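You operate a simulated robot arm through the tools that you are given. There is no shell and no other tool. Be economical: measure what you need, move in short steps, check, and stop when the job is done.

You are at the controls of a simulated robot arm. One attempt, no reset.

Task
Label the red-line tyre by the route card, mark it beside the label, book it in.
Fine: long edge along the ring; one white crayon mark within a hand of the label shows the yard that it was checked; crayon back; green key lit. Set down upright: white crayon.

It is judged by the outcome, as a careful person would: the job done as asked, and still so three seconds after it is handed in. It fails if anything else is knocked over, pushed out of place, dropped, spilled or broken.

Robot
A 7-joint arm with a two-finger parallel gripper on a trunk, on a base that drives. Base frame: it is fixed to the floor where the robot stands at the start and does not move with it; the origin is under the middle of the robot, x ahead of it, y to its left, z up; the surface under the hand at the start is at about z = 880. Readings come in mm, degrees, newtons and seconds.
With the tool pointing down near the work surface it reaches from about 460 to 920 mm from the robot's upright axis, wherever it stands. Its first joint turns from -115.0 to 115.0 degrees. Places, roughly: blue key [600, -1000, 900]; green key [600, -800, 900]; keypad [700, -900, 900]; red key [600, -900, 900]. Payload 3.91 kg.
The TCP is the grasp point between the finger pads, 30 mm short of the fingertips. In the tool frame z runs along the fingers and y along their closing line. The gripper opens to 110 mm. The fingers are 20 mm wide and 10 mm thick; the gripper's body (48 by 112 mm) begins 55 mm behind the TCP.
Orientation is that of the tool frame in the base frame, as a unit quaternion [w, x, y, z]. With the fingers straight down and closing along the base's y, the tool's x points along the base's -x, its y along +y and its z along -z.

Tools
- The arm moves only by the tool apply_moves. Its argument "plan" is a list of rows, each a list of 6 numbers: the shift along the tool's x, y, z in cm, then the turn, a rotation vector about the tool's x, y, z in degrees. In form: [[tx, ty, tz, ax, ay, az], ...]. A call has 1 to 10 rows; each row shifts and turns the commanded pose from where the row before left it, along the tool's axes as they then stand. "gripper" is the opening in per cent of the stroke, from 0 (shut) to 100 (fully open), set as the call begins (left out, the last holds). A row lasts 0.2 s, in which the tool goes at most 50 mm and 8.6 degrees; a call with a longer step from one row to the next is refused whole, and so is a gripper value outside its range. A pose out of reach is approached as far as the arm can. The call stops where the force on the tool passes 40 N (or 10 N more than at its start, if that is more) or the arm is blocked; 0.2 s more then pass. The fingers move at their own pace (about 153 mm/s each) and stop on an object; they squeeze with about 24 N. The grip force told is the motor's: it shows also when the fingers shut on nothing. Time passes only in rows, and 0.2 s behind the last, so rows that do not move let the fingers close. The reply holds the time, the measured pose of the TCP, the force on the tool along the base axes, the opening and the grip force, in the units named above and with some noise, with the torque about the TCP (base axes, N m) and any sound that the robot's microphone picked up.
- Cameras (640 x 400 px; columns grow to the right, rows downward): "scene" is now at [233.5, 184.1, 1296.7]; the picture's right is [-0.23, -0.97, 0.00], its down [-0.48, 0.11, -0.87] and it looks along [0.85, -0.20, -0.49] (base axes); focal length 214 px, centre (320, 200). "wrist" rides on the gripper at [72, 17, -103] in the tool frame; the picture's right is [-0.23, 0.97, 0.00], its down [-0.76, -0.18, -0.62] and it looks along [-0.61, -0.14, 0.78] (tool axes); focal length 222 px, centre (320, 200). There is no depth. A picture from a camera that has moved, and an enlarged one, comes with that camera's place and axes in the base frame and with its lens.
- snapshot(camera): a new picture of that camera. The clock stands still meanwhile.
- slide_trunk(by): slides the trunk up (or, below 0, down) by that many mm; the arm and the scene camera ride with it, the base frame stays. It gives what a move gives, with no picture.
- drive_base(legs): drives the robot by 1 to 6 legs, each [ahead, left, turn to the left] in mm, mm and degrees, along the robot's own axes; the way and the turn of a leg run together, so that a leg with both is an arc; at most 1500 mm and 180 degrees a leg. The arm and the cameras ride along, it lands a little off, and it stops where it bumps. It gives what a move gives.
- pan_tilt(pan, tilt): turns the head with the scene camera to pan (to the left, within 80 degrees either way) and tilt (down, from -29 to 69), counted from straight ahead of the robot. It gives what a move gives.
- close_up(camera, box): a new picture of the part [left, top, right, bottom] of that camera's present view, enlarged. The clock stands still meanwhile.
- finish_job(): hands the job in; it is judged then, once.

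Work in short steps. Places have to be worked out from the pictures, the camera data and where the tool is seen: move nearer, look again, correct. Check each grasp and each placing, and mend what went wrong. You have 120 turns and 78 pictures in all, those below and enlarged ones among them. Open the gripper and draw the arm clear of the work before you hand the job in, unless the task says otherwise; then end with one line.

The tools are called as a command line: name --pt "numbers of a row" for each row, then --argument value for the rest, lists and objects as JSON in quotes. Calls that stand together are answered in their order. apply_moves: Moves the arm, as the interface text tells. Its arguments: {"type":"object","properties":{"plan":{"type":"array"},"gripper":{"type":"number"}},"required":["plan"]} The other tools are called the same way: slide_trunk (by) slides the trunk up or down; drive_base (legs) drives the base; pan_tilt (pan, tilt) turns the head that bears the scene camera; snapshot (camera) takes a picture; close_up (camera, box) takes an enlarged picture of a part of a camera's view; finish_job () hands the job in.

At the start:

```text
time: 0.0
position: [535.4, 109.3, 1232.7]
ee_rot: [-0.001, 0.001, 1.0, 0.0]
ft_force: [0.8, -0.5, 0.2]
torque: [0.0, 0.02, 0.01]
opening: 110.2
grasp_force: 0.0
trunk travel left (down, up): [-625.0, 365.0]
robot x, y, heading: [-0.9, -4.3, -0.2]
head pan, tilt: [-13.2, 29.5]
```

scene: 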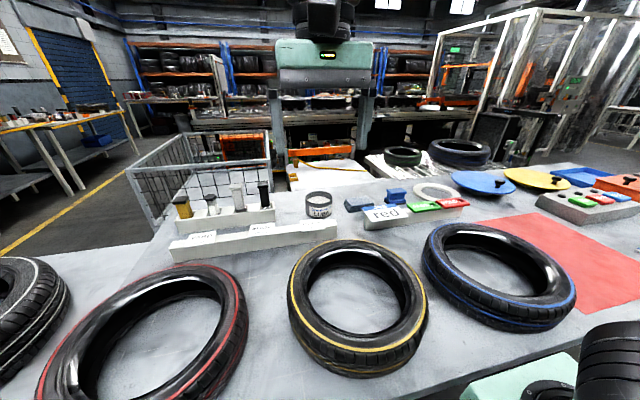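
wrist: 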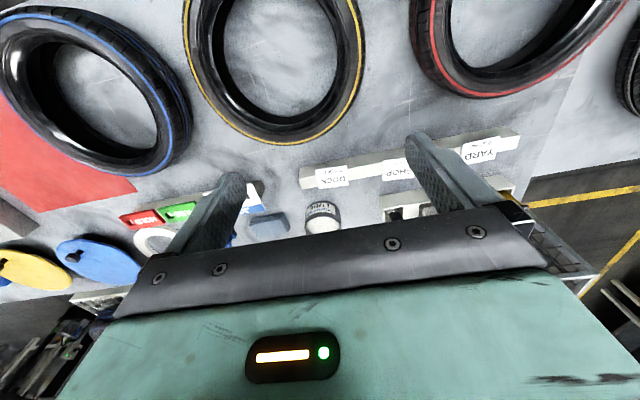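

I start by looking closely at the label/route-card area and the crayon rack.

close_up --camera "scene" --box '[150, 160, 350, 280]'

close_up --camera "scene" --box '[330, 150, 640, 330]'

close_up --camera "wrist" --box '[290, 110, 540, 240]'

```text
3.20 times, centred on (250, 220) of scene
camera zoom: at [233.5, 184.1, 1296.7], right [-0.23, -0.97, 0.0], down [-0.48, 0.11, -0.87], along [0.85, -0.2, -0.49], focal length 686 px, centre (544, 136)
```

zoom: 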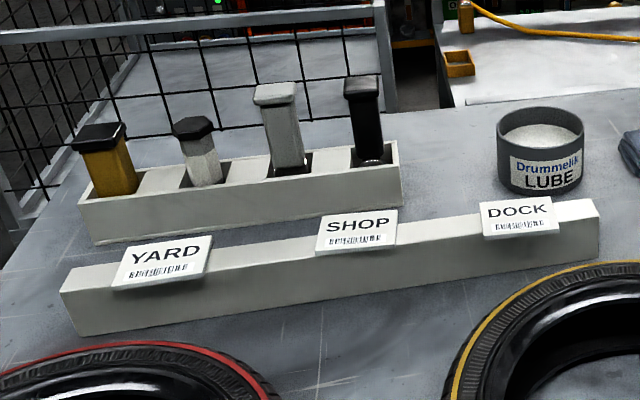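

```text
2.06 times, centred on (485, 240) of scene
camera zoom: at [233.5, 184.1, 1296.7], right [-0.23, -0.97, 0.0], down [-0.48, 0.11, -0.87], along [0.85, -0.2, -0.49], focal length 443 px, centre (-21, 117)
```

zoom: 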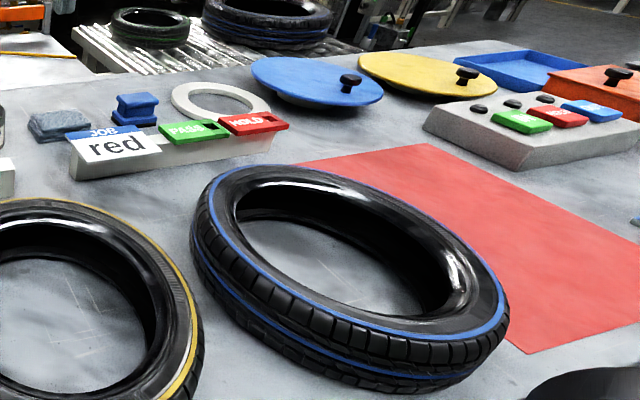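

```text
2.56 times, centred on (415, 175) of wrist
camera zoom: at [461.7, 126.3, 1335.6], right [0.23, 0.97, 0.0], down [0.76, -0.18, 0.62], along [0.61, -0.14, -0.78], focal length 569 px, centre (77, 264)
```

zoom: 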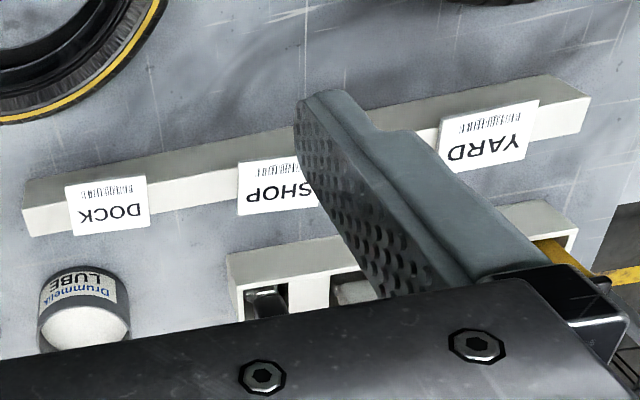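

I need to find the route card; I look around with the head, first to the left and right.

pan_tilt --pan -50 --tilt 30

snapshot --camera "scene"

pan_tilt --pan 40 --tilt 35

snapshot --camera "scene"

```text
time: 1.0
position: [534.1, 110.6, 1231.9]
ee_rot: [0.0, 0.0, 1.0, 0.0]
ft_force: [0.6, 0.9, -0.1]
torque: [0.03, -0.02, -0.01]
opening: 109.8
grasp_force: 0.2
trunk travel left (down, up): [-625.0, 365.0]
robot x, y, heading: [-1.3, 0.0, 0.1]
head pan, tilt: [-50.0, 30.0]
```

```text
72 pictures are left
camera scene: at [203.4, 135.5, 1295.9], right [-0.77, -0.64, 0.0], down [-0.32, 0.38, -0.87], along [0.56, -0.66, -0.5], focal length 214 px, centre (320, 200)
```

scene: 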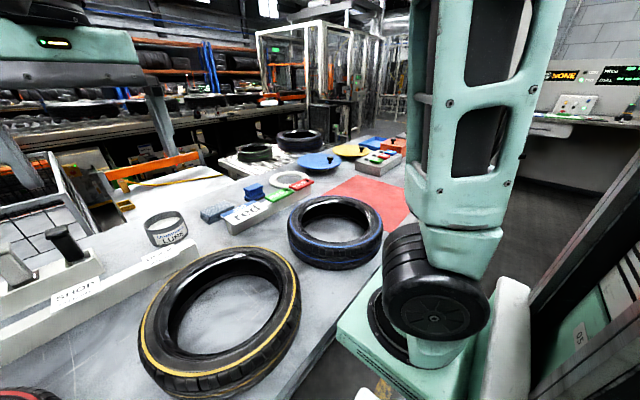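

```text
time: 2.7
position: [534.5, 109.8, 1231.3]
ee_rot: [-0.001, 0.0, 1.0, 0.001]
ft_force: [0.0, 0.3, -0.2]
torque: [0.01, -0.01, 0.02]
opening: 110.0
grasp_force: 0.1
trunk travel left (down, up): [-625.0, 365.0]
robot x, y, heading: [-0.9, -2.2, 0.0]
head pan, tilt: [40.0, 35.0]
```

```text
71 pictures are left
camera scene: at [212.8, 261.3, 1288.1], right [0.64, -0.77, 0.0], down [-0.44, -0.37, -0.82], along [0.63, 0.53, -0.57], focal length 214 px, centre (320, 200)
```

scene: 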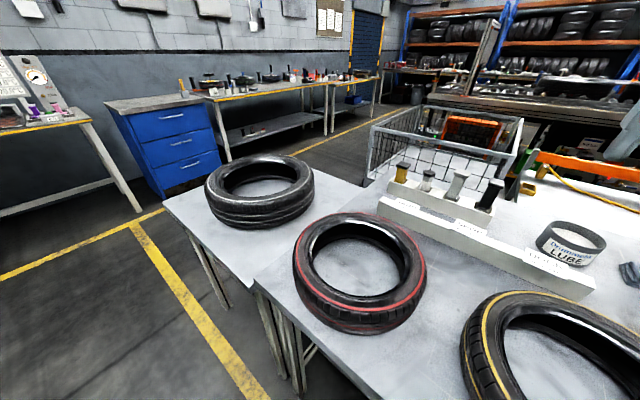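

No obvious card yet; I zoom on the crayons, the wall notice, and the far right of the table.

close_up --camera "scene" --box '[370, 150, 530, 250]'

close_up --camera "scene" --box '[300, 0, 360, 40]'

pan_tilt --pan -35 --tilt 25

close_up --camera "scene" --box '[190, 140, 430, 290]'

```text
4.00 times, centred on (450, 200) of scene
camera zoom: at [212.8, 261.3, 1288.1], right [0.64, -0.77, 0.0], down [-0.44, -0.37, -0.82], along [0.63, 0.53, -0.57], focal length 858 px, centre (-200, 200)
```

zoom: 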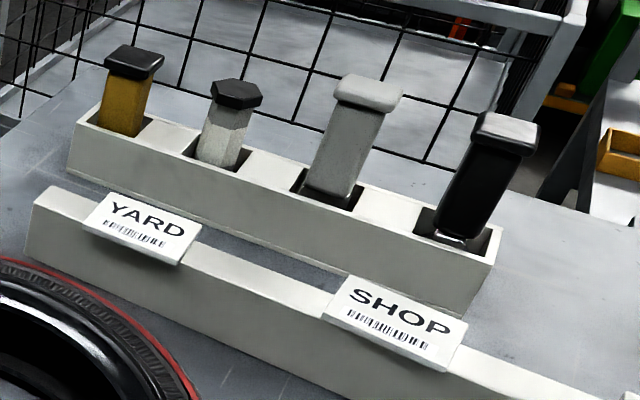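

```text
10.00 times, centred on (330, 20) of scene
camera zoom: at [212.8, 261.3, 1288.1], right [0.64, -0.77, 0.0], down [-0.44, -0.37, -0.82], along [0.63, 0.53, -0.57], focal length 2145 px, centre (220, 2000)
```

zoom: 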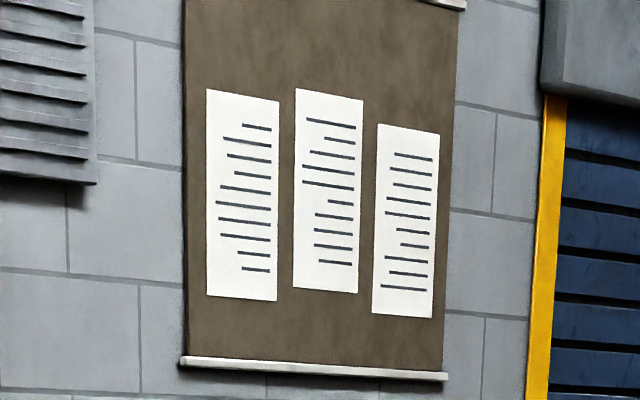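

```text
time: 4.2
position: [535.8, 109.4, 1231.3]
ee_rot: [0.0, 0.0, 1.0, 0.0]
ft_force: [0.3, -0.7, -0.1]
torque: [0.02, 0.02, 0.02]
opening: 109.9
grasp_force: 0.2
trunk travel left (down, up): [-625.0, 365.0]
robot x, y, heading: [-2.5, 3.2, -0.1]
head pan, tilt: [-35.0, 25.0]
```

```text
2.67 times, centred on (310, 215) of scene
camera zoom: at [220.8, 152.0, 1303.8], right [-0.57, -0.82, 0.0], down [-0.35, 0.24, -0.91], along [0.74, -0.52, -0.42], focal length 572 px, centre (347, 160)
```

zoom: 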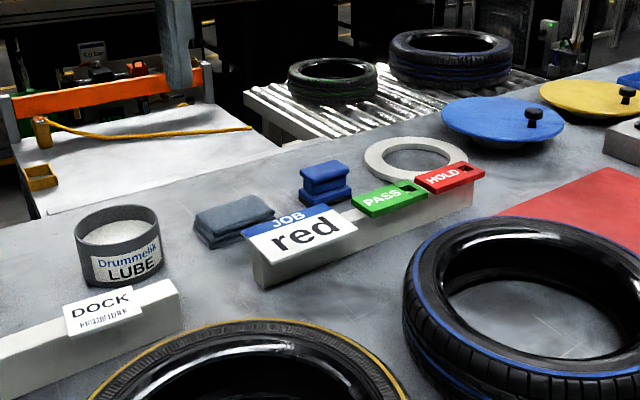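

I look at the right side (keypad, trays, wall displays).

pan_tilt --pan -75 --tilt 15

snapshot --camera "scene"

pan_tilt --pan -40 --tilt 25

close_up --camera "scene" --box '[290, 130, 420, 220]'

```text
time: 5.2
position: [534.4, 109.7, 1231.3]
ee_rot: [0.0, 0.0, 1.0, 0.0]
ft_force: [0.3, -0.7, 0.4]
torque: [0.01, -0.01, -0.02]
opening: 109.8
grasp_force: 0.1
trunk travel left (down, up): [-625.0, 365.0]
robot x, y, heading: [-1.0, -2.2, 0.3]
head pan, tilt: [-75.0, 15.0]
```

```text
67 pictures are left
camera scene: at [169.5, 114.6, 1320.1], right [-0.97, -0.26, 0.0], down [-0.07, 0.25, -0.97], along [0.25, -0.93, -0.26], focal length 214 px, centre (320, 200)
```

scene: 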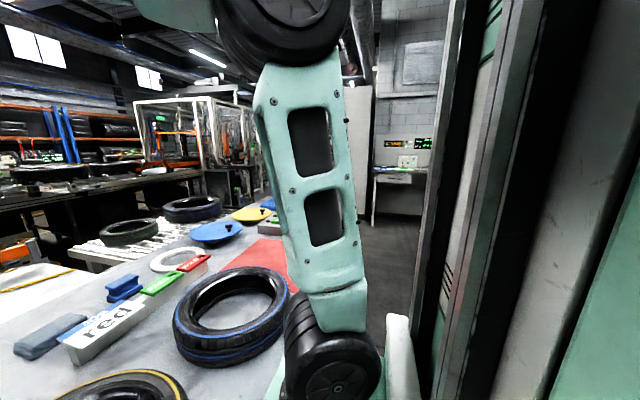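

```text
time: 6.2
position: [535.1, 109.7, 1232.3]
ee_rot: [0.0, 0.0, 1.0, 0.0]
ft_force: [0.4, 0.0, -1.2]
torque: [0.0, 0.0, -0.01]
opening: 109.8
grasp_force: 0.1
trunk travel left (down, up): [-625.0, 365.0]
robot x, y, heading: [1.6, -0.3, -0.1]
head pan, tilt: [-40.0, 25.0]
```

```text
4.44 times, centred on (355, 175) of scene
camera zoom: at [215.8, 145.5, 1303.9], right [-0.64, -0.77, 0.0], down [-0.32, 0.27, -0.91], along [0.69, -0.58, -0.42], focal length 953 px, centre (164, 311)
```

zoom: 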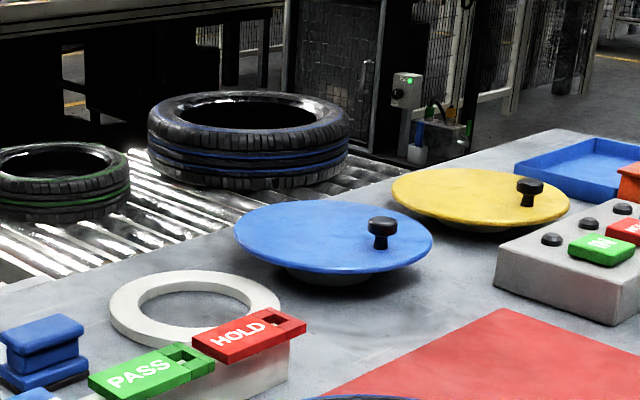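

I raise the trunk to look down on the bench from higher and search for the route card.

slide_trunk --by 300

pan_tilt --pan -30 --tilt 45

snapshot --camera "scene"

snapshot --camera "wrist"

```text
time: 9.2
position: [535.0, 109.3, 1531.5]
ee_rot: [0.0, 0.0, 1.0, 0.0]
ft_force: [-0.5, 0.4, -0.6]
torque: [-0.01, -0.02, 0.05]
opening: 109.9
grasp_force: 0.2
trunk travel left (down, up): [-925.0, 65.0]
robot x, y, heading: [-2.4, 1.3, -0.3]
head pan, tilt: [-40.0, 25.0]
```

```text
time: 10.1
position: [534.4, 109.7, 1532.8]
ee_rot: [0.0, 0.0, 1.0, 0.001]
ft_force: [0.1, 0.4, -0.6]
torque: [0.01, -0.03, -0.02]
opening: 109.8
grasp_force: 0.0
trunk travel left (down, up): [-925.0, 65.0]
robot x, y, heading: [-0.1, 1.2, 0.0]
head pan, tilt: [-30.0, 45.0]
```

```text
65 pictures are left
camera scene: at [215.7, 164.1, 1573.3], right [-0.5, -0.87, 0.0], down [-0.61, 0.35, -0.71], along [0.61, -0.35, -0.71], focal length 214 px, centre (320, 200)
```

scene: 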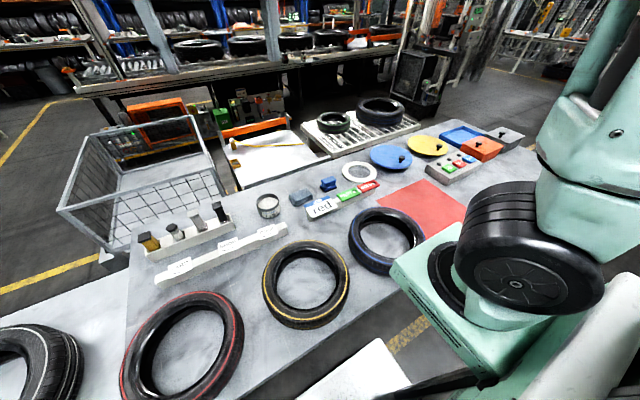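

```text
64 pictures are left
camera wrist: at [461.7, 126.3, 1635.6], right [0.23, 0.97, 0.0], down [0.76, -0.18, 0.62], along [0.61, -0.14, -0.78], focal length 222 px, centre (320, 200)
```

wrist: 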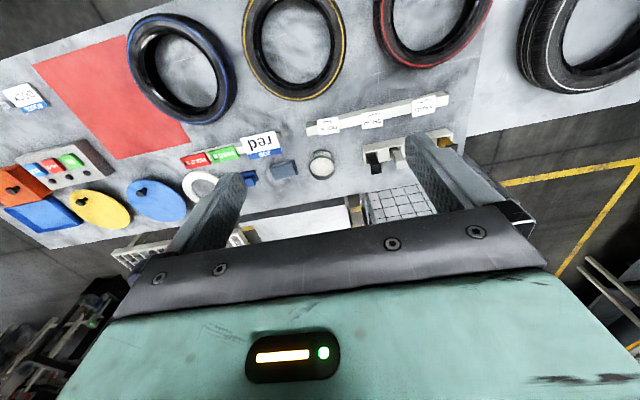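

A card lies at the right end of the bench; I zoom on it, upside down as it may be.

close_up --camera "wrist" --box '[0, 70, 64, 120]'

close_up --camera "scene" --box '[430, 110, 550, 190]'

```text
8.00 times, centred on (32, 95) of wrist
camera zoom: at [461.7, 126.3, 1635.6], right [0.23, 0.97, 0.0], down [0.76, -0.18, 0.62], along [0.61, -0.14, -0.78], focal length 1777 px, centre (2624, 1040)
```

zoom: 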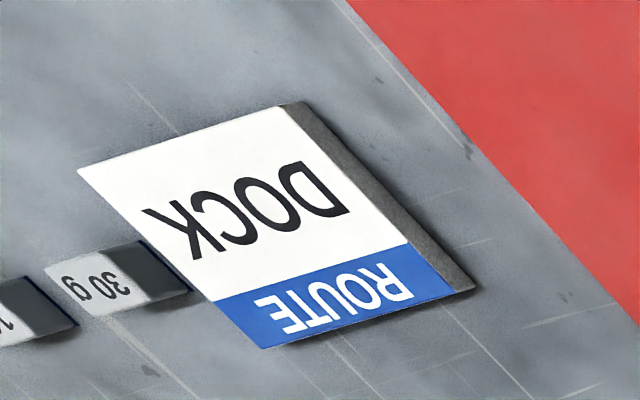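

```text
5.00 times, centred on (490, 150) of scene
camera zoom: at [215.7, 164.1, 1573.3], right [-0.5, -0.87, 0.0], down [-0.61, 0.35, -0.71], along [0.61, -0.35, -0.71], focal length 1072 px, centre (-530, 450)
```

zoom: 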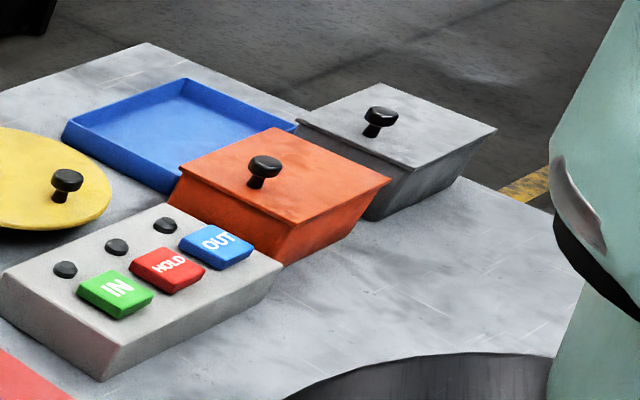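

Route card reads DOCK. Triangulation puts the DOCK label at about (726, 90, 930); I lower the trunk to look at it closely with the wrist camera.

slide_trunk --by -400

snapshot --camera "wrist"

pan_tilt --pan 0 --tilt 40

snapshot --camera "scene"

```text
time: 13.9
position: [535.5, 109.7, 1131.4]
ee_rot: [0.0, 0.0, 1.0, 0.0]
ft_force: [0.7, 0.6, 0.0]
torque: [0.02, -0.02, 0.0]
opening: 110.2
grasp_force: 0.1
trunk travel left (down, up): [-525.0, 465.0]
robot x, y, heading: [1.5, 0.9, -0.1]
head pan, tilt: [-30.0, 45.0]
```

```text
61 pictures are left
camera wrist: at [461.7, 126.3, 1235.6], right [0.23, 0.97, 0.0], down [0.76, -0.18, 0.62], along [0.61, -0.14, -0.78], focal length 222 px, centre (320, 200)
```

wrist: 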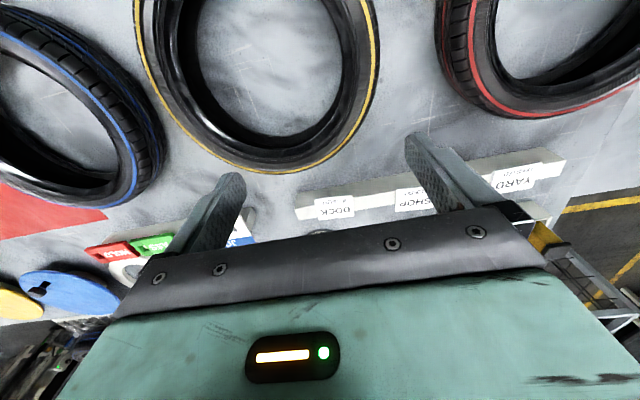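

```text
time: 14.8
position: [535.0, 109.7, 1132.1]
ee_rot: [0.0, 0.0, 1.0, 0.0]
ft_force: [0.4, 0.3, 0.0]
torque: [0.0, 0.02, -0.01]
opening: 109.9
grasp_force: 0.1
trunk travel left (down, up): [-525.0, 465.0]
robot x, y, heading: [-1.3, 2.3, -0.2]
head pan, tilt: [0.0, 40.0]
```

```text
60 pictures are left
camera scene: at [230.3, 204.7, 1180.5], right [0.0, -1.0, 0.0], down [-0.64, 0.0, -0.77], along [0.77, 0.0, -0.64], focal length 214 px, centre (320, 200)
```

scene: 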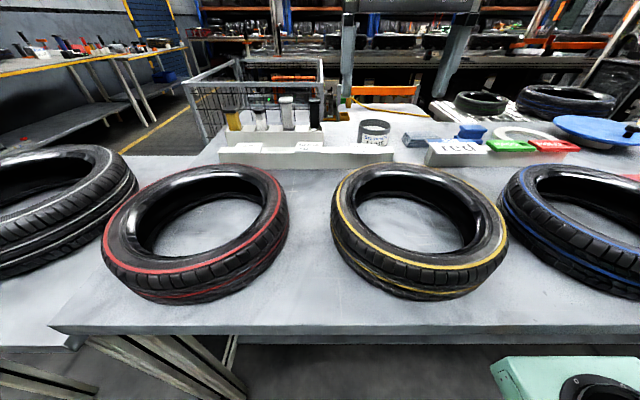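

I move the open hand closer above the DOCK label.

apply_moves --pt "-3.7 -0.4 2.4 0 0 0" --pt "-3.7 -0.4 2.4 0 0 0" --pt "-3.7 -0.4 2.4 0 0 0" --pt "-3.7 -0.4 2.4 0 0 0" --pt "0 0 0 0 0 0"

snapshot --camera "wrist"

close_up --camera "scene" --box '[200, 80, 400, 190]'

```text
time: 16.0
position: [683.4, 94.7, 1035.4]
ee_rot: [0.0, 0.0, 1.0, 0.001]
ft_force: [0.4, 0.5, -0.3]
torque: [-0.01, -0.02, 0.02]
opening: 110.0
grasp_force: 0.2
trunk travel left (down, up): [-525.0, 465.0]
robot x, y, heading: [-0.2, -1.8, -0.0]
head pan, tilt: [0.0, 40.0]
```

```text
59 pictures are left
camera wrist: at [610.4, 110.4, 1139.4], right [0.23, 0.97, 0.0], down [0.76, -0.18, 0.62], along [0.61, -0.14, -0.78], focal length 222 px, centre (320, 200)
```

wrist: 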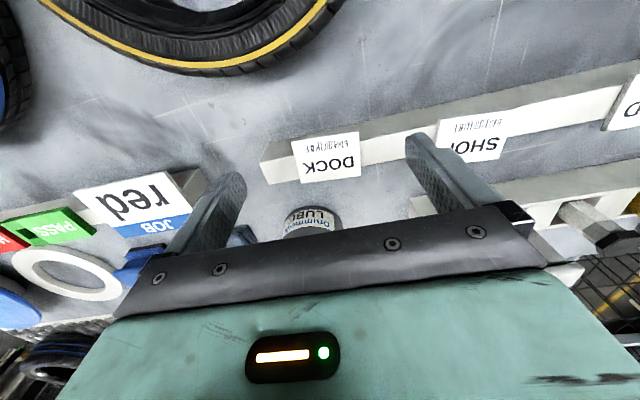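

```text
3.20 times, centred on (300, 135) of scene
camera zoom: at [230.2, 204.8, 1180.5], right [0.0, -1.0, 0.0], down [-0.64, 0.0, -0.77], along [0.77, 0.0, -0.64], focal length 686 px, centre (384, 408)
```

zoom: 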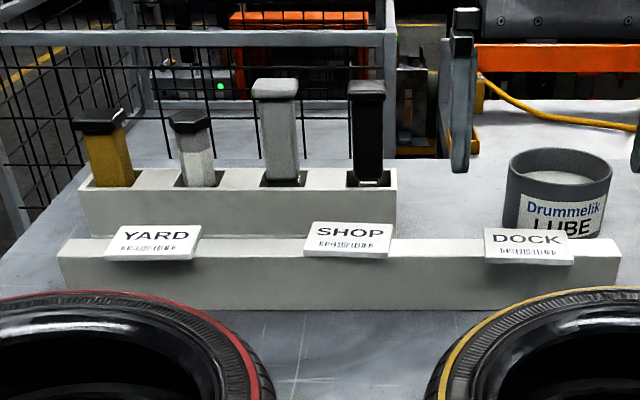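

I zoom the wrist view on the DOCK label.

close_up --camera "wrist" --box '[240, 100, 420, 212]'

```text
3.56 times, centred on (330, 156) of wrist
camera zoom: at [610.4, 110.4, 1139.4], right [0.23, 0.97, 0.0], down [0.76, -0.18, 0.62], along [0.61, -0.14, -0.78], focal length 790 px, centre (284, 356)
```

zoom: 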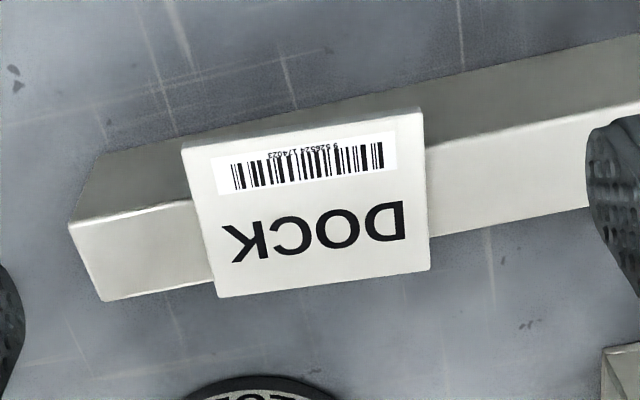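

The label's corners compute to about (694–750, 58–129), centre (722, 93), turned ~4°, lying across a 27 mm bar. I line up above it, open to ~80 mm, and descend to just above.

apply_moves --pt "-3.8 -0.1 0 0 0 0" --pt "0 0 2.5 0 0 4.2" --pt "0 0 2.5 0 0 0" --pt "0 0 0.8 0 0 0" --pt "0 0 0 0 0 0" --gripper 75

snapshot --camera "wrist"

close_up --camera "scene" --box '[320, 110, 420, 170]'

```text
time: 17.2
position: [719.5, 93.3, 978.1]
ee_rot: [0.0, 0.037, 0.999, 0.0]
ft_force: [-0.4, 0.1, 0.2]
torque: [0.02, 0.01, 0.01]
opening: 82.6
grasp_force: 0.2
trunk travel left (down, up): [-525.0, 465.0]
robot x, y, heading: [-3.3, -0.4, 0.2]
head pan, tilt: [0.0, 40.0]
```

```text
56 pictures are left
camera wrist: at [648.7, 114.6, 1081.8], right [0.3, 0.95, 0.0], down [0.75, -0.23, 0.62], along [0.59, -0.19, -0.78], focal length 222 px, centre (320, 200)
```

wrist: 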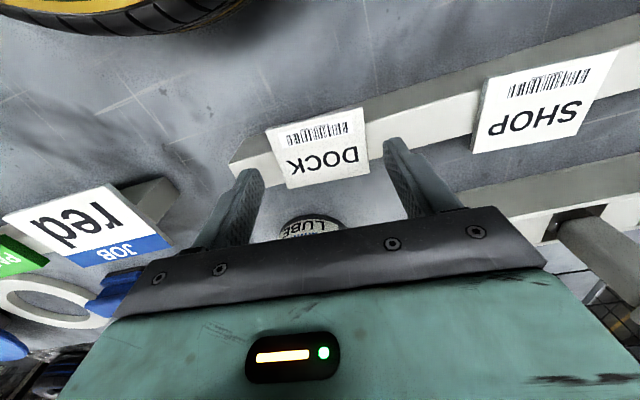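

```text
6.40 times, centred on (370, 140) of scene
camera zoom: at [230.3, 204.8, 1180.5], right [0.0, -1.0, 0.0], down [-0.64, 0.0, -0.77], along [0.77, 0.0, -0.64], focal length 1373 px, centre (0, 584)
```

zoom: 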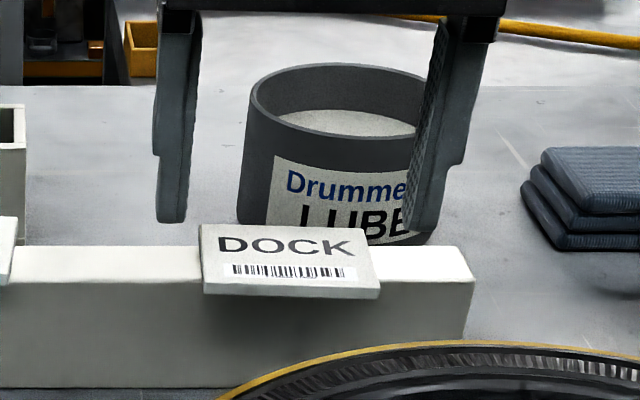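

Tips are about 17 mm above the bar top (≈930), label about 6 mm thick. I shift 2 mm to +y and descend 15 mm, then check.

apply_moves --pt "0 0.2 0.7 0 0 0" --pt "0 0 0.7 0 0 0" --pt "0 0 0.1 0 0 0" --pt "0 0 0 0 0 0"

close_up --camera "scene" --box '[320, 110, 420, 170]'

```text
time: 18.2
position: [720.3, 95.7, 962.6]
ee_rot: [0.0, 0.036, 0.999, 0.0]
ft_force: [0.5, 0.0, -0.7]
torque: [-0.05, 0.01, 0.0]
opening: 82.2
grasp_force: 0.0
trunk travel left (down, up): [-525.0, 465.0]
robot x, y, heading: [1.4, -0.4, 0.2]
head pan, tilt: [0.0, 40.0]
```

```text
6.40 times, centred on (370, 140) of scene
camera zoom: at [230.3, 204.8, 1180.5], right [0.0, -1.0, 0.0], down [-0.64, 0.0, -0.77], along [0.77, 0.0, -0.64], focal length 1373 px, centre (0, 584)
```

zoom: 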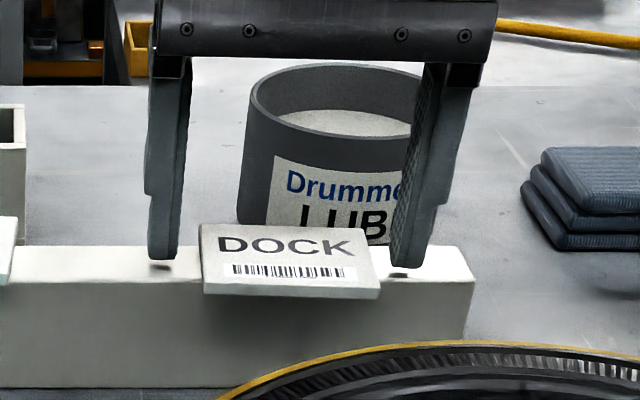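

Tips hover just above the bar beside the label. I go down 1 mm and close.

apply_moves --pt "0 0 0.1 0 0 0" --pt "0 0 0 0 0 0"

apply_moves --pt "0 0 0 0 0 0" --pt "0 0 0 0 0 0" --pt "0 0 0 0 0 0" --gripper 40

close_up --camera "scene" --box '[320, 110, 420, 170]'

```text
time: 18.8
position: [719.9, 95.0, 961.7]
ee_rot: [0.0, 0.037, 0.999, 0.0]
ft_force: [0.1, 0.2, 0.4]
torque: [0.0, -0.01, 0.0]
opening: 82.2
grasp_force: 0.0
trunk travel left (down, up): [-525.0, 465.0]
robot x, y, heading: [-3.4, -3.6, -0.1]
head pan, tilt: [0.0, 40.0]
```

```text
time: 19.6
position: [719.6, 93.8, 961.7]
ee_rot: [0.0, 0.037, 0.999, 0.0]
ft_force: [-0.1, 0.5, 0.2]
torque: [0.0, 0.0, 0.0]
opening: 64.4
grasp_force: 24.3
trunk travel left (down, up): [-525.0, 465.0]
robot x, y, heading: [-0.6, -2.7, -0.0]
head pan, tilt: [0.0, 40.0]
```

```text
6.40 times, centred on (370, 140) of scene
camera zoom: at [230.3, 204.8, 1180.5], right [0.0, -1.0, 0.0], down [-0.64, 0.0, -0.77], along [0.77, 0.0, -0.64], focal length 1373 px, centre (0, 584)
```

zoom: 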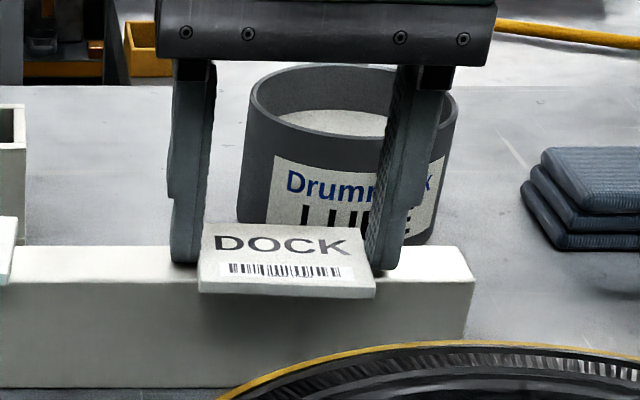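

Label gripped (64 mm). I lift 60 mm and check.

apply_moves --pt "0 0 -1 0 0 0" --pt "0 0 -2 0 0 0" --pt "0 0 -3 0 0 0" --pt "0 0 -3 0 0 0" --pt "0 0 0 0 0 0"

snapshot --camera "wrist"

snapshot --camera "scene"

```text
time: 20.8
position: [720.7, 96.1, 1053.3]
ee_rot: [0.001, 0.037, 0.999, 0.001]
ft_force: [-0.6, 0.4, -0.6]
torque: [0.01, 0.03, -0.02]
opening: 64.3
grasp_force: 24.0
trunk travel left (down, up): [-525.0, 465.0]
robot x, y, heading: [0.1, -2.7, 0.1]
head pan, tilt: [0.0, 40.0]
```

```text
52 pictures are left
camera wrist: at [649.3, 118.1, 1156.6], right [0.3, 0.95, 0.0], down [0.75, -0.23, 0.62], along [0.6, -0.19, -0.78], focal length 222 px, centre (320, 200)
```

wrist: 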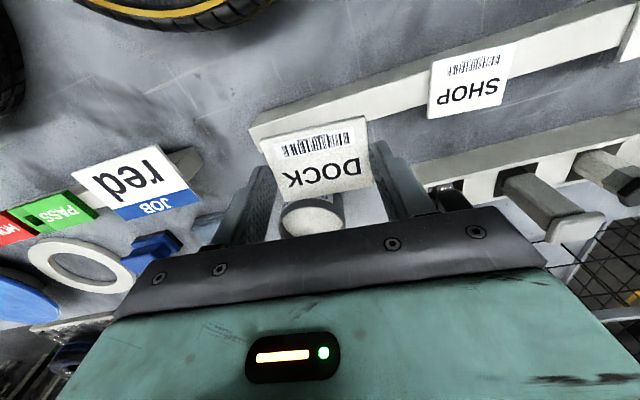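

```text
51 pictures are left
camera scene: at [230.3, 204.8, 1180.5], right [0.0, -1.0, 0.0], down [-0.64, 0.0, -0.77], along [0.77, 0.0, -0.64], focal length 214 px, centre (320, 200)
```

scene: 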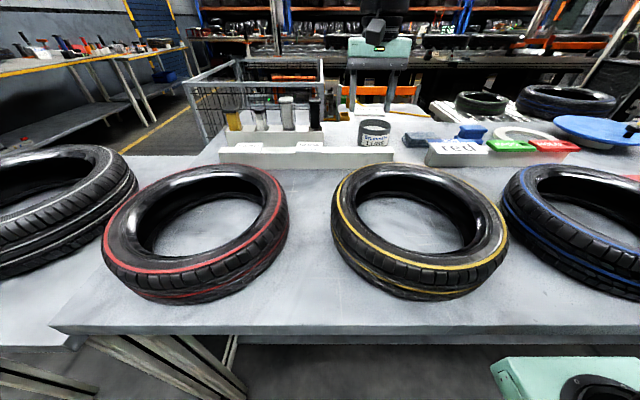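

Label held firmly. The red tyre's centre estimates to about (487, 380), red line R≈118 at z≈955. I move over it to see it from above.

apply_moves --pt "0 0 -2 0 0 -4.2" --pt "3.2 3.15 0 0 0 0" --pt "3.2 3.15 0 0 0 0" --pt "3.2 3.15 0 0 0 0" --pt "3.2 3.15 0 0 0 0" --pt "3.2 3.15 0 0 0 0" --pt "3.2 3.15 0 0 0 0" --pt "3.2 3.15 0 0 0 0" --pt "3.2 3.15 0 0 0 0" --pt "0 0 0 0 0 0"

snapshot --camera "wrist"

```text
time: 23.0
position: [465.0, 347.7, 1070.0]
ee_rot: [0.0, 0.0, 1.0, 0.0]
ft_force: [0.4, -0.9, -0.6]
torque: [0.0, -0.02, -0.03]
opening: 64.1
grasp_force: 23.6
trunk travel left (down, up): [-525.0, 465.0]
robot x, y, heading: [-3.6, 0.7, -0.2]
head pan, tilt: [0.0, 40.0]
```

```text
50 pictures are left
camera wrist: at [391.4, 363.2, 1174.5], right [0.23, 0.97, 0.0], down [0.76, -0.18, 0.62], along [0.61, -0.14, -0.78], focal length 222 px, centre (320, 200)
```

wrist: 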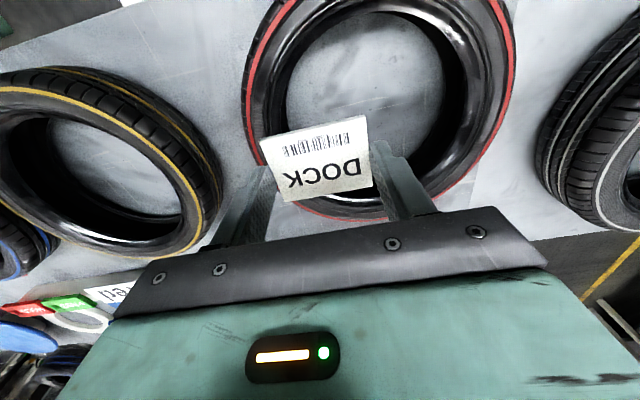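

I zoom on the tyre in both cameras for a better fit.

close_up --camera "wrist" --box '[220, 0, 540, 230]'

close_up --camera "scene" --box '[80, 130, 320, 310]'

```text
1.74 times, centred on (380, 115) of wrist
camera zoom: at [391.4, 363.2, 1174.5], right [0.23, 0.97, 0.0], down [0.76, -0.18, 0.62], along [0.61, -0.14, -0.78], focal length 386 px, centre (216, 348)
```

zoom: 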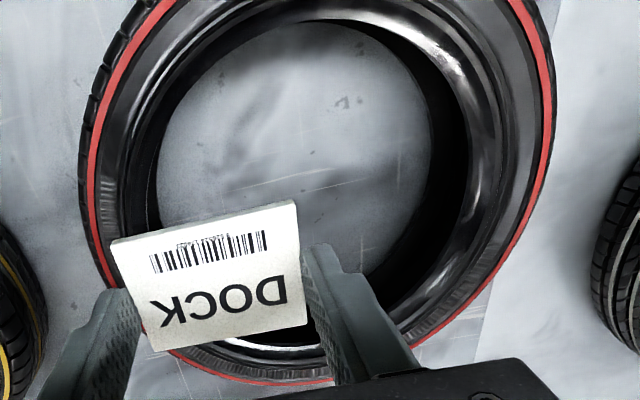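

```text
2.22 times, centred on (200, 220) of scene
camera zoom: at [230.3, 204.8, 1180.5], right [0.0, -1.0, 0.0], down [-0.64, 0.0, -0.77], along [0.77, 0.0, -0.64], focal length 477 px, centre (587, 156)
```

zoom: 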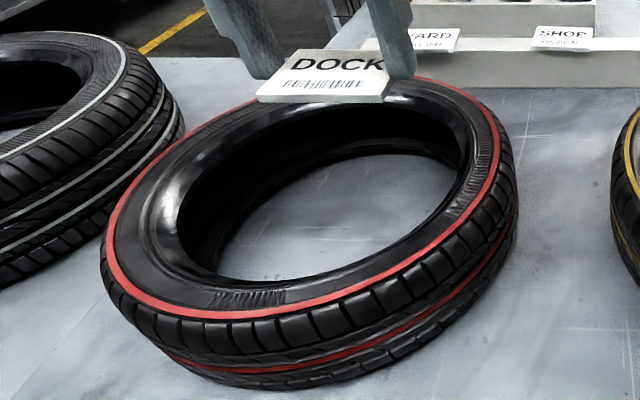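

Fitting both views gives tyre centre ≈(493, 396), red line R≈125 at z≈955. I'll lay the label on the far side, label centre at radius ~108, i.e. TCP ≈(605, 396), and first go above it.

apply_moves --pt "-4.6 1.6 0 0 0 0" --pt "-4.7 1.6 0 0 0 0" --pt "-4.7 1.6 0 0 0 0" --pt "0 0 3.0 0 0 0" --pt "0 0 3.0 0 0 0" --pt "0 0 0 0 0 0"

close_up --camera "scene" --box '[120, 100, 320, 220]'

snapshot --camera "wrist"

```text
time: 24.4
position: [604.2, 393.6, 1010.2]
ee_rot: [0.0, 0.0, 1.0, 0.0]
ft_force: [-0.6, -0.4, -0.3]
torque: [-0.01, -0.02, -0.01]
opening: 64.5
grasp_force: 24.2
trunk travel left (down, up): [-525.0, 465.0]
robot x, y, heading: [-1.5, 2.4, 0.0]
head pan, tilt: [0.0, 40.0]
```

```text
3.20 times, centred on (220, 160) of scene
camera zoom: at [230.3, 204.8, 1180.5], right [0.0, -1.0, 0.0], down [-0.64, 0.0, -0.77], along [0.77, 0.0, -0.64], focal length 686 px, centre (640, 328)
```

zoom: 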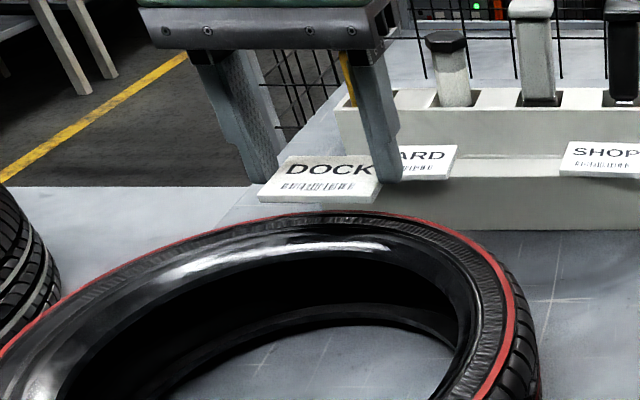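

```text
46 pictures are left
camera wrist: at [530.9, 410.0, 1114.9], right [0.23, 0.97, 0.0], down [0.76, -0.18, 0.62], along [0.61, -0.14, -0.78], focal length 222 px, centre (320, 200)
```

wrist: 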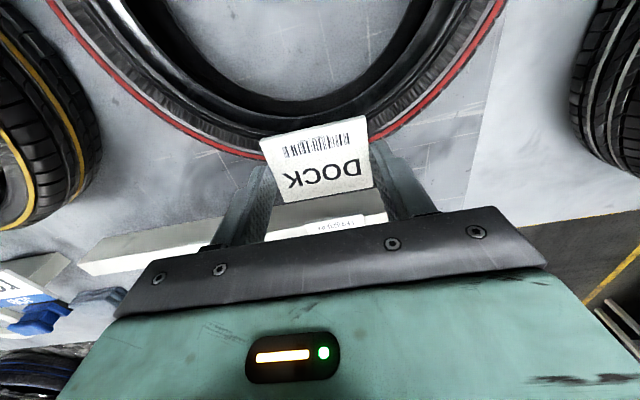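

Alignment looks right. I descend slowly feeling for contact.

apply_moves --pt "0 0.2 0.6 0 0 0" --pt "0 0 0.4 0 0 0" --pt "0 0 0.2 0 0 0" --pt "0 0 0 0 0 0"

apply_moves --pt "0 0 0.2 0 0 0" --pt "0 0 0.2 0 0 0" --pt "0 0 0 0 0 0"

close_up --camera "scene" --box '[150, 120, 290, 200]'

```text
time: 25.4
position: [604.8, 395.8, 999.0]
ee_rot: [0.0, 0.0, 1.0, 0.0]
ft_force: [0.3, 0.2, -0.1]
torque: [-0.02, -0.03, 0.0]
opening: 64.4
grasp_force: 24.0
trunk travel left (down, up): [-525.0, 465.0]
robot x, y, heading: [4.1, 1.7, 0.1]
head pan, tilt: [0.0, 40.0]
```

```text
time: 26.2
position: [603.4, 397.4, 994.8]
ee_rot: [0.0, 0.0, 1.0, 0.0]
ft_force: [1.0, -0.4, -0.3]
torque: [-0.01, 0.0, -0.01]
opening: 64.1
grasp_force: 24.2
trunk travel left (down, up): [-525.0, 465.0]
robot x, y, heading: [-0.4, -1.1, 0.2]
head pan, tilt: [0.0, 40.0]
```

```text
4.57 times, centred on (220, 160) of scene
camera zoom: at [230.3, 204.8, 1180.5], right [0.0, -1.0, 0.0], down [-0.64, 0.0, -0.77], along [0.77, 0.0, -0.64], focal length 980 px, centre (777, 383)
```

zoom: 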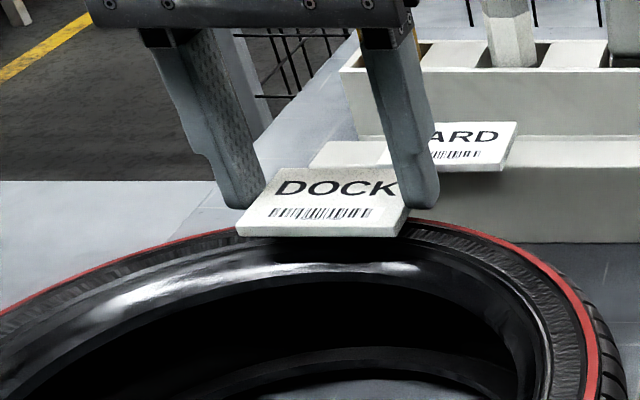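

Still free; continuing down in 1–2 mm steps.

apply_moves --pt "0 0 0.15 0 0 0" --pt "0 0 0.15 0 0 0" --pt "0 0 0 0 0 0"

apply_moves --pt "0 0 0.15 0 0 0" --pt "0 0 0.15 0 0 0" --pt "0 0 0 0 0 0"

close_up --camera "scene" --box '[150, 120, 290, 200]'

```text
time: 27.0
position: [605.2, 396.5, 991.7]
ee_rot: [0.0, 0.0, 1.0, 0.001]
ft_force: [0.1, -0.1, -0.8]
torque: [0.03, 0.01, -0.02]
opening: 64.3
grasp_force: 24.5
trunk travel left (down, up): [-525.0, 465.0]
robot x, y, heading: [-0.6, -2.9, 0.4]
head pan, tilt: [0.0, 40.0]
```

```text
time: 27.8
position: [604.5, 396.2, 989.4]
ee_rot: [0.0, 0.0, 1.0, 0.001]
ft_force: [0.5, -0.5, 0.2]
torque: [-0.02, 0.05, 0.02]
opening: 64.7
grasp_force: 23.9
trunk travel left (down, up): [-525.0, 465.0]
robot x, y, heading: [-0.9, -0.8, 0.1]
head pan, tilt: [0.0, 40.0]
```

```text
4.57 times, centred on (220, 160) of scene
camera zoom: at [230.3, 204.8, 1180.5], right [0.0, -1.0, 0.0], down [-0.64, 0.0, -0.77], along [0.77, 0.0, -0.64], focal length 980 px, centre (777, 383)
```

zoom: 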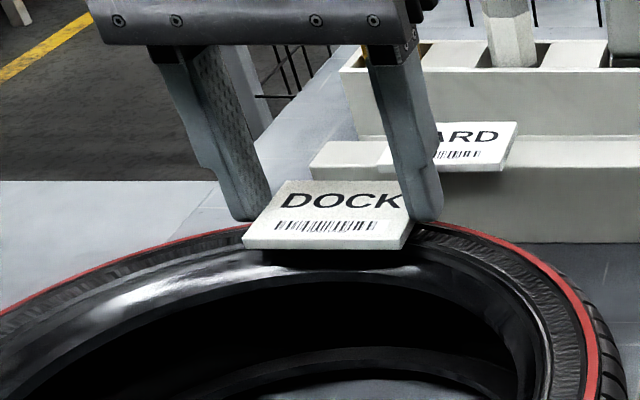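

apply_moves --pt "0 0 0.1 0 0 0" --pt "0 0 0.1 0 0 0" --pt "0 0 0 0 0 0"

apply_moves --pt "0 0 0.1 0 0 0" --pt "0 0 0.1 0 0 0" --pt "0 0 0 0 0 0"

apply_moves --pt "0 0 0.1 0 0 0" --pt "0 0 0.1 0 0 0" --pt "0 0 0 0 0 0"

close_up --camera "scene" --box '[150, 120, 290, 200]'

```text
time: 28.6
position: [604.5, 395.0, 988.4]
ee_rot: [0.0, 0.0, 1.0, 0.0]
ft_force: [0.7, 0.4, 0.0]
torque: [-0.01, 0.01, -0.01]
opening: 64.2
grasp_force: 23.6
trunk travel left (down, up): [-525.0, 465.0]
robot x, y, heading: [-1.0, 3.2, -0.0]
head pan, tilt: [0.0, 40.0]
```

```text
time: 29.4
position: [604.7, 395.8, 986.7]
ee_rot: [0.001, 0.0, 1.0, -0.001]
ft_force: [1.4, 0.6, 1.3]
torque: [-0.07, -0.04, 0.06]
opening: 64.5
grasp_force: 23.7
trunk travel left (down, up): [-525.0, 465.0]
robot x, y, heading: [-3.7, -0.2, 0.0]
head pan, tilt: [0.0, 40.0]
```

```text
time: 30.2
position: [603.5, 396.4, 985.9]
ee_rot: [0.002, 0.0, 1.0, 0.002]
ft_force: [-0.7, -5.1, 20.5]
torque: [-0.37, 0.09, 0.0]
opening: 64.5
grasp_force: 24.5
trunk travel left (down, up): [-525.0, 465.0]
robot x, y, heading: [0.6, -1.8, 0.2]
head pan, tilt: [0.0, 40.0]
```

```text
4.57 times, centred on (220, 160) of scene
camera zoom: at [229.6, 204.2, 1181.0], right [0.0, -1.0, 0.0], down [-0.64, 0.0, -0.77], along [0.77, 0.0, -0.64], focal length 980 px, centre (777, 383)
```

zoom: 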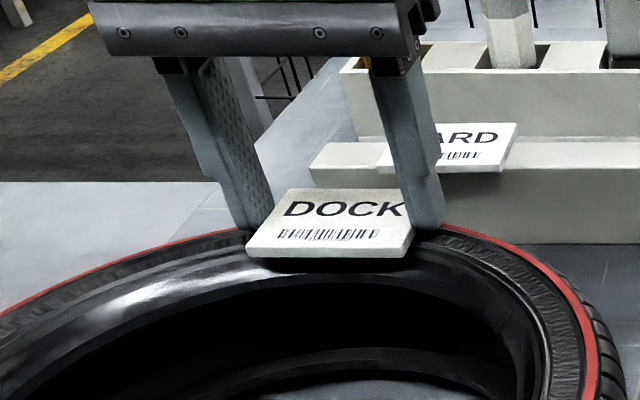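

Contact felt (20 N). The label's centre is near the inner border of the flat band, so I lift 3 mm, shift 4 mm outward and set down again.

apply_moves --pt "0 0 -0.4 0 0 0" --pt "-0.4 0 0 0 0 0" --pt "0 0 0.25 0 0 0" --pt "0 0 0 0 0 0"

apply_moves --pt "0 0 0.1 0 0 0" --pt "0 0 0 0 0 0"

```text
time: 31.2
position: [609.1, 397.8, 986.0]
ee_rot: [0.0, 0.0, 1.0, 0.0]
ft_force: [-11.5, -2.0, -0.7]
torque: [0.0, -0.04, 0.23]
opening: 64.5
grasp_force: 23.7
trunk travel left (down, up): [-525.0, 465.0]
robot x, y, heading: [0.8, 1.2, 0.0]
head pan, tilt: [0.0, 40.0]
```

```text
time: 31.8
position: [608.7, 397.0, 985.1]
ee_rot: [0.0, -0.001, 1.0, 0.001]
ft_force: [-18.6, -2.5, 12.8]
torque: [-0.13, 0.61, 0.16]
opening: 64.4
grasp_force: 23.8
trunk travel left (down, up): [-525.0, 465.0]
robot x, y, heading: [-0.8, 2.6, -0.0]
head pan, tilt: [0.0, 40.0]
```

A lateral resistance of ~-18 N appeared; I look at what touches.

close_up --camera "scene" --box '[150, 120, 290, 200]'

snapshot --camera "wrist"

```text
4.57 times, centred on (220, 160) of scene
camera zoom: at [229.1, 204.5, 1180.9], right [0.0, -1.0, 0.0], down [-0.64, 0.0, -0.77], along [0.77, 0.0, -0.64], focal length 980 px, centre (777, 383)
```

zoom: 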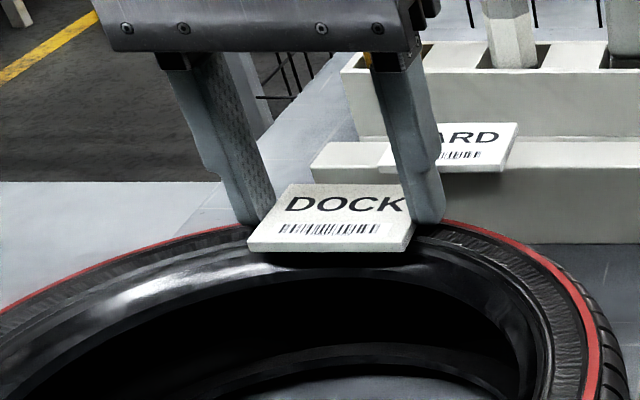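

```text
41 pictures are left
camera wrist: at [535.0, 413.8, 1089.6], right [0.23, 0.97, 0.0], down [0.76, -0.18, 0.62], along [0.61, -0.14, -0.78], focal length 222 px, centre (320, 200)
```

wrist: 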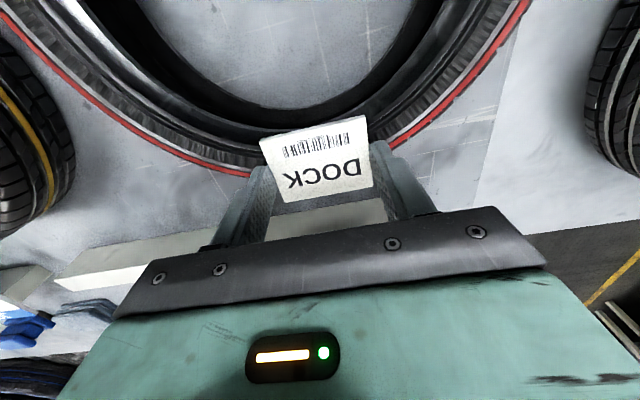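

The label seems stuck to the tyre already (lateral drag with no normal force), so the shift dragged the tyre ~4 mm. I move back 4 mm to return it.

apply_moves --pt "0 0 -0.1 0 0 0" --pt "0.2 0 0 0 0 0" --pt "0.2 0 0 0 0 0" --pt "0 0 0 0 0 0"

close_up --camera "scene" --box '[150, 120, 290, 200]'

```text
time: 32.8
position: [608.4, 395.9, 985.7]
ee_rot: [0.003, 0.001, 1.0, 0.0]
ft_force: [12.1, 9.6, 14.4]
torque: [0.43, -0.26, -0.01]
opening: 64.1
grasp_force: 23.9
trunk travel left (down, up): [-525.0, 465.0]
robot x, y, heading: [-2.3, 0.8, 0.1]
head pan, tilt: [0.0, 40.0]
```

```text
4.57 times, centred on (220, 160) of scene
camera zoom: at [230.9, 205.1, 1180.4], right [0.0, -1.0, 0.0], down [-0.64, 0.0, -0.77], along [0.77, 0.0, -0.64], focal length 980 px, centre (777, 383)
```

zoom: 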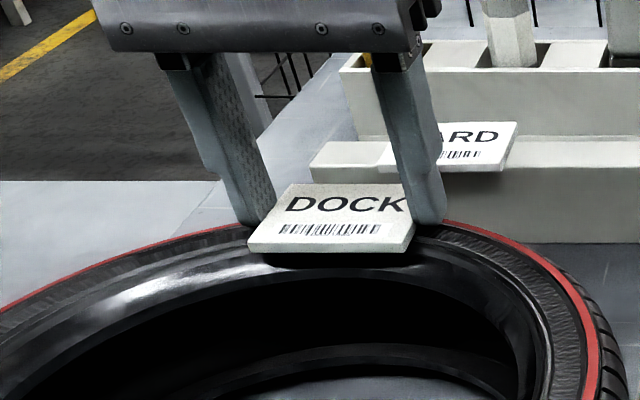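

Force flipped sign while the position barely changed, so the label is bonded and the tyre only ~3 mm off its place. I relax the strain, then open the fingers gently.

apply_moves --pt "-0.2 -0.1 -0.05 0 0 0" --pt "0 0 0 0 0 0"

apply_moves --pt "0 0 0 0 0 0" --pt "0 0 0 0 0 0" --pt "0 0 0 0 0 0" --gripper 72

close_up --camera "scene" --box '[150, 120, 290, 200]'

```text
time: 33.4
position: [607.6, 395.5, 984.6]
ee_rot: [0.001, 0.0, 1.0, 0.0]
ft_force: [10.7, 12.2, 8.5]
torque: [0.42, -0.35, -0.1]
opening: 64.4
grasp_force: 24.5
trunk travel left (down, up): [-525.0, 465.0]
robot x, y, heading: [2.0, -3.4, -0.2]
head pan, tilt: [0.0, 40.0]
```

```text
time: 34.2
position: [608.1, 395.8, 985.2]
ee_rot: [0.0, -0.001, 1.0, 0.001]
ft_force: [0.3, -1.8, 2.2]
torque: [0.06, 0.02, 0.03]
opening: 78.3
grasp_force: 0.1
trunk travel left (down, up): [-525.0, 465.0]
robot x, y, heading: [-1.0, 0.3, 0.1]
head pan, tilt: [0.0, 40.0]
```

```text
4.57 times, centred on (220, 160) of scene
camera zoom: at [230.1, 204.7, 1180.5], right [0.0, -1.0, 0.0], down [-0.64, 0.0, -0.77], along [0.77, 0.0, -0.64], focal length 980 px, centre (777, 383)
```

zoom: 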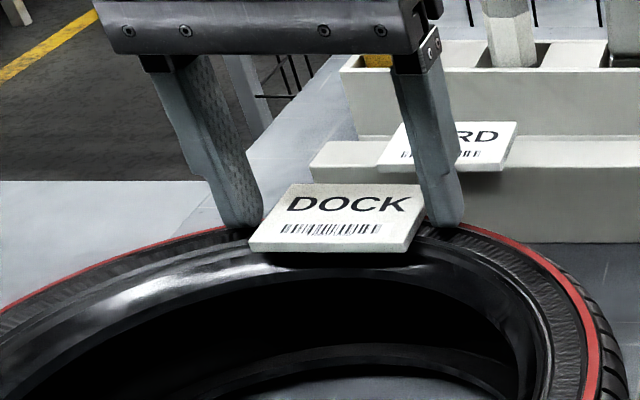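

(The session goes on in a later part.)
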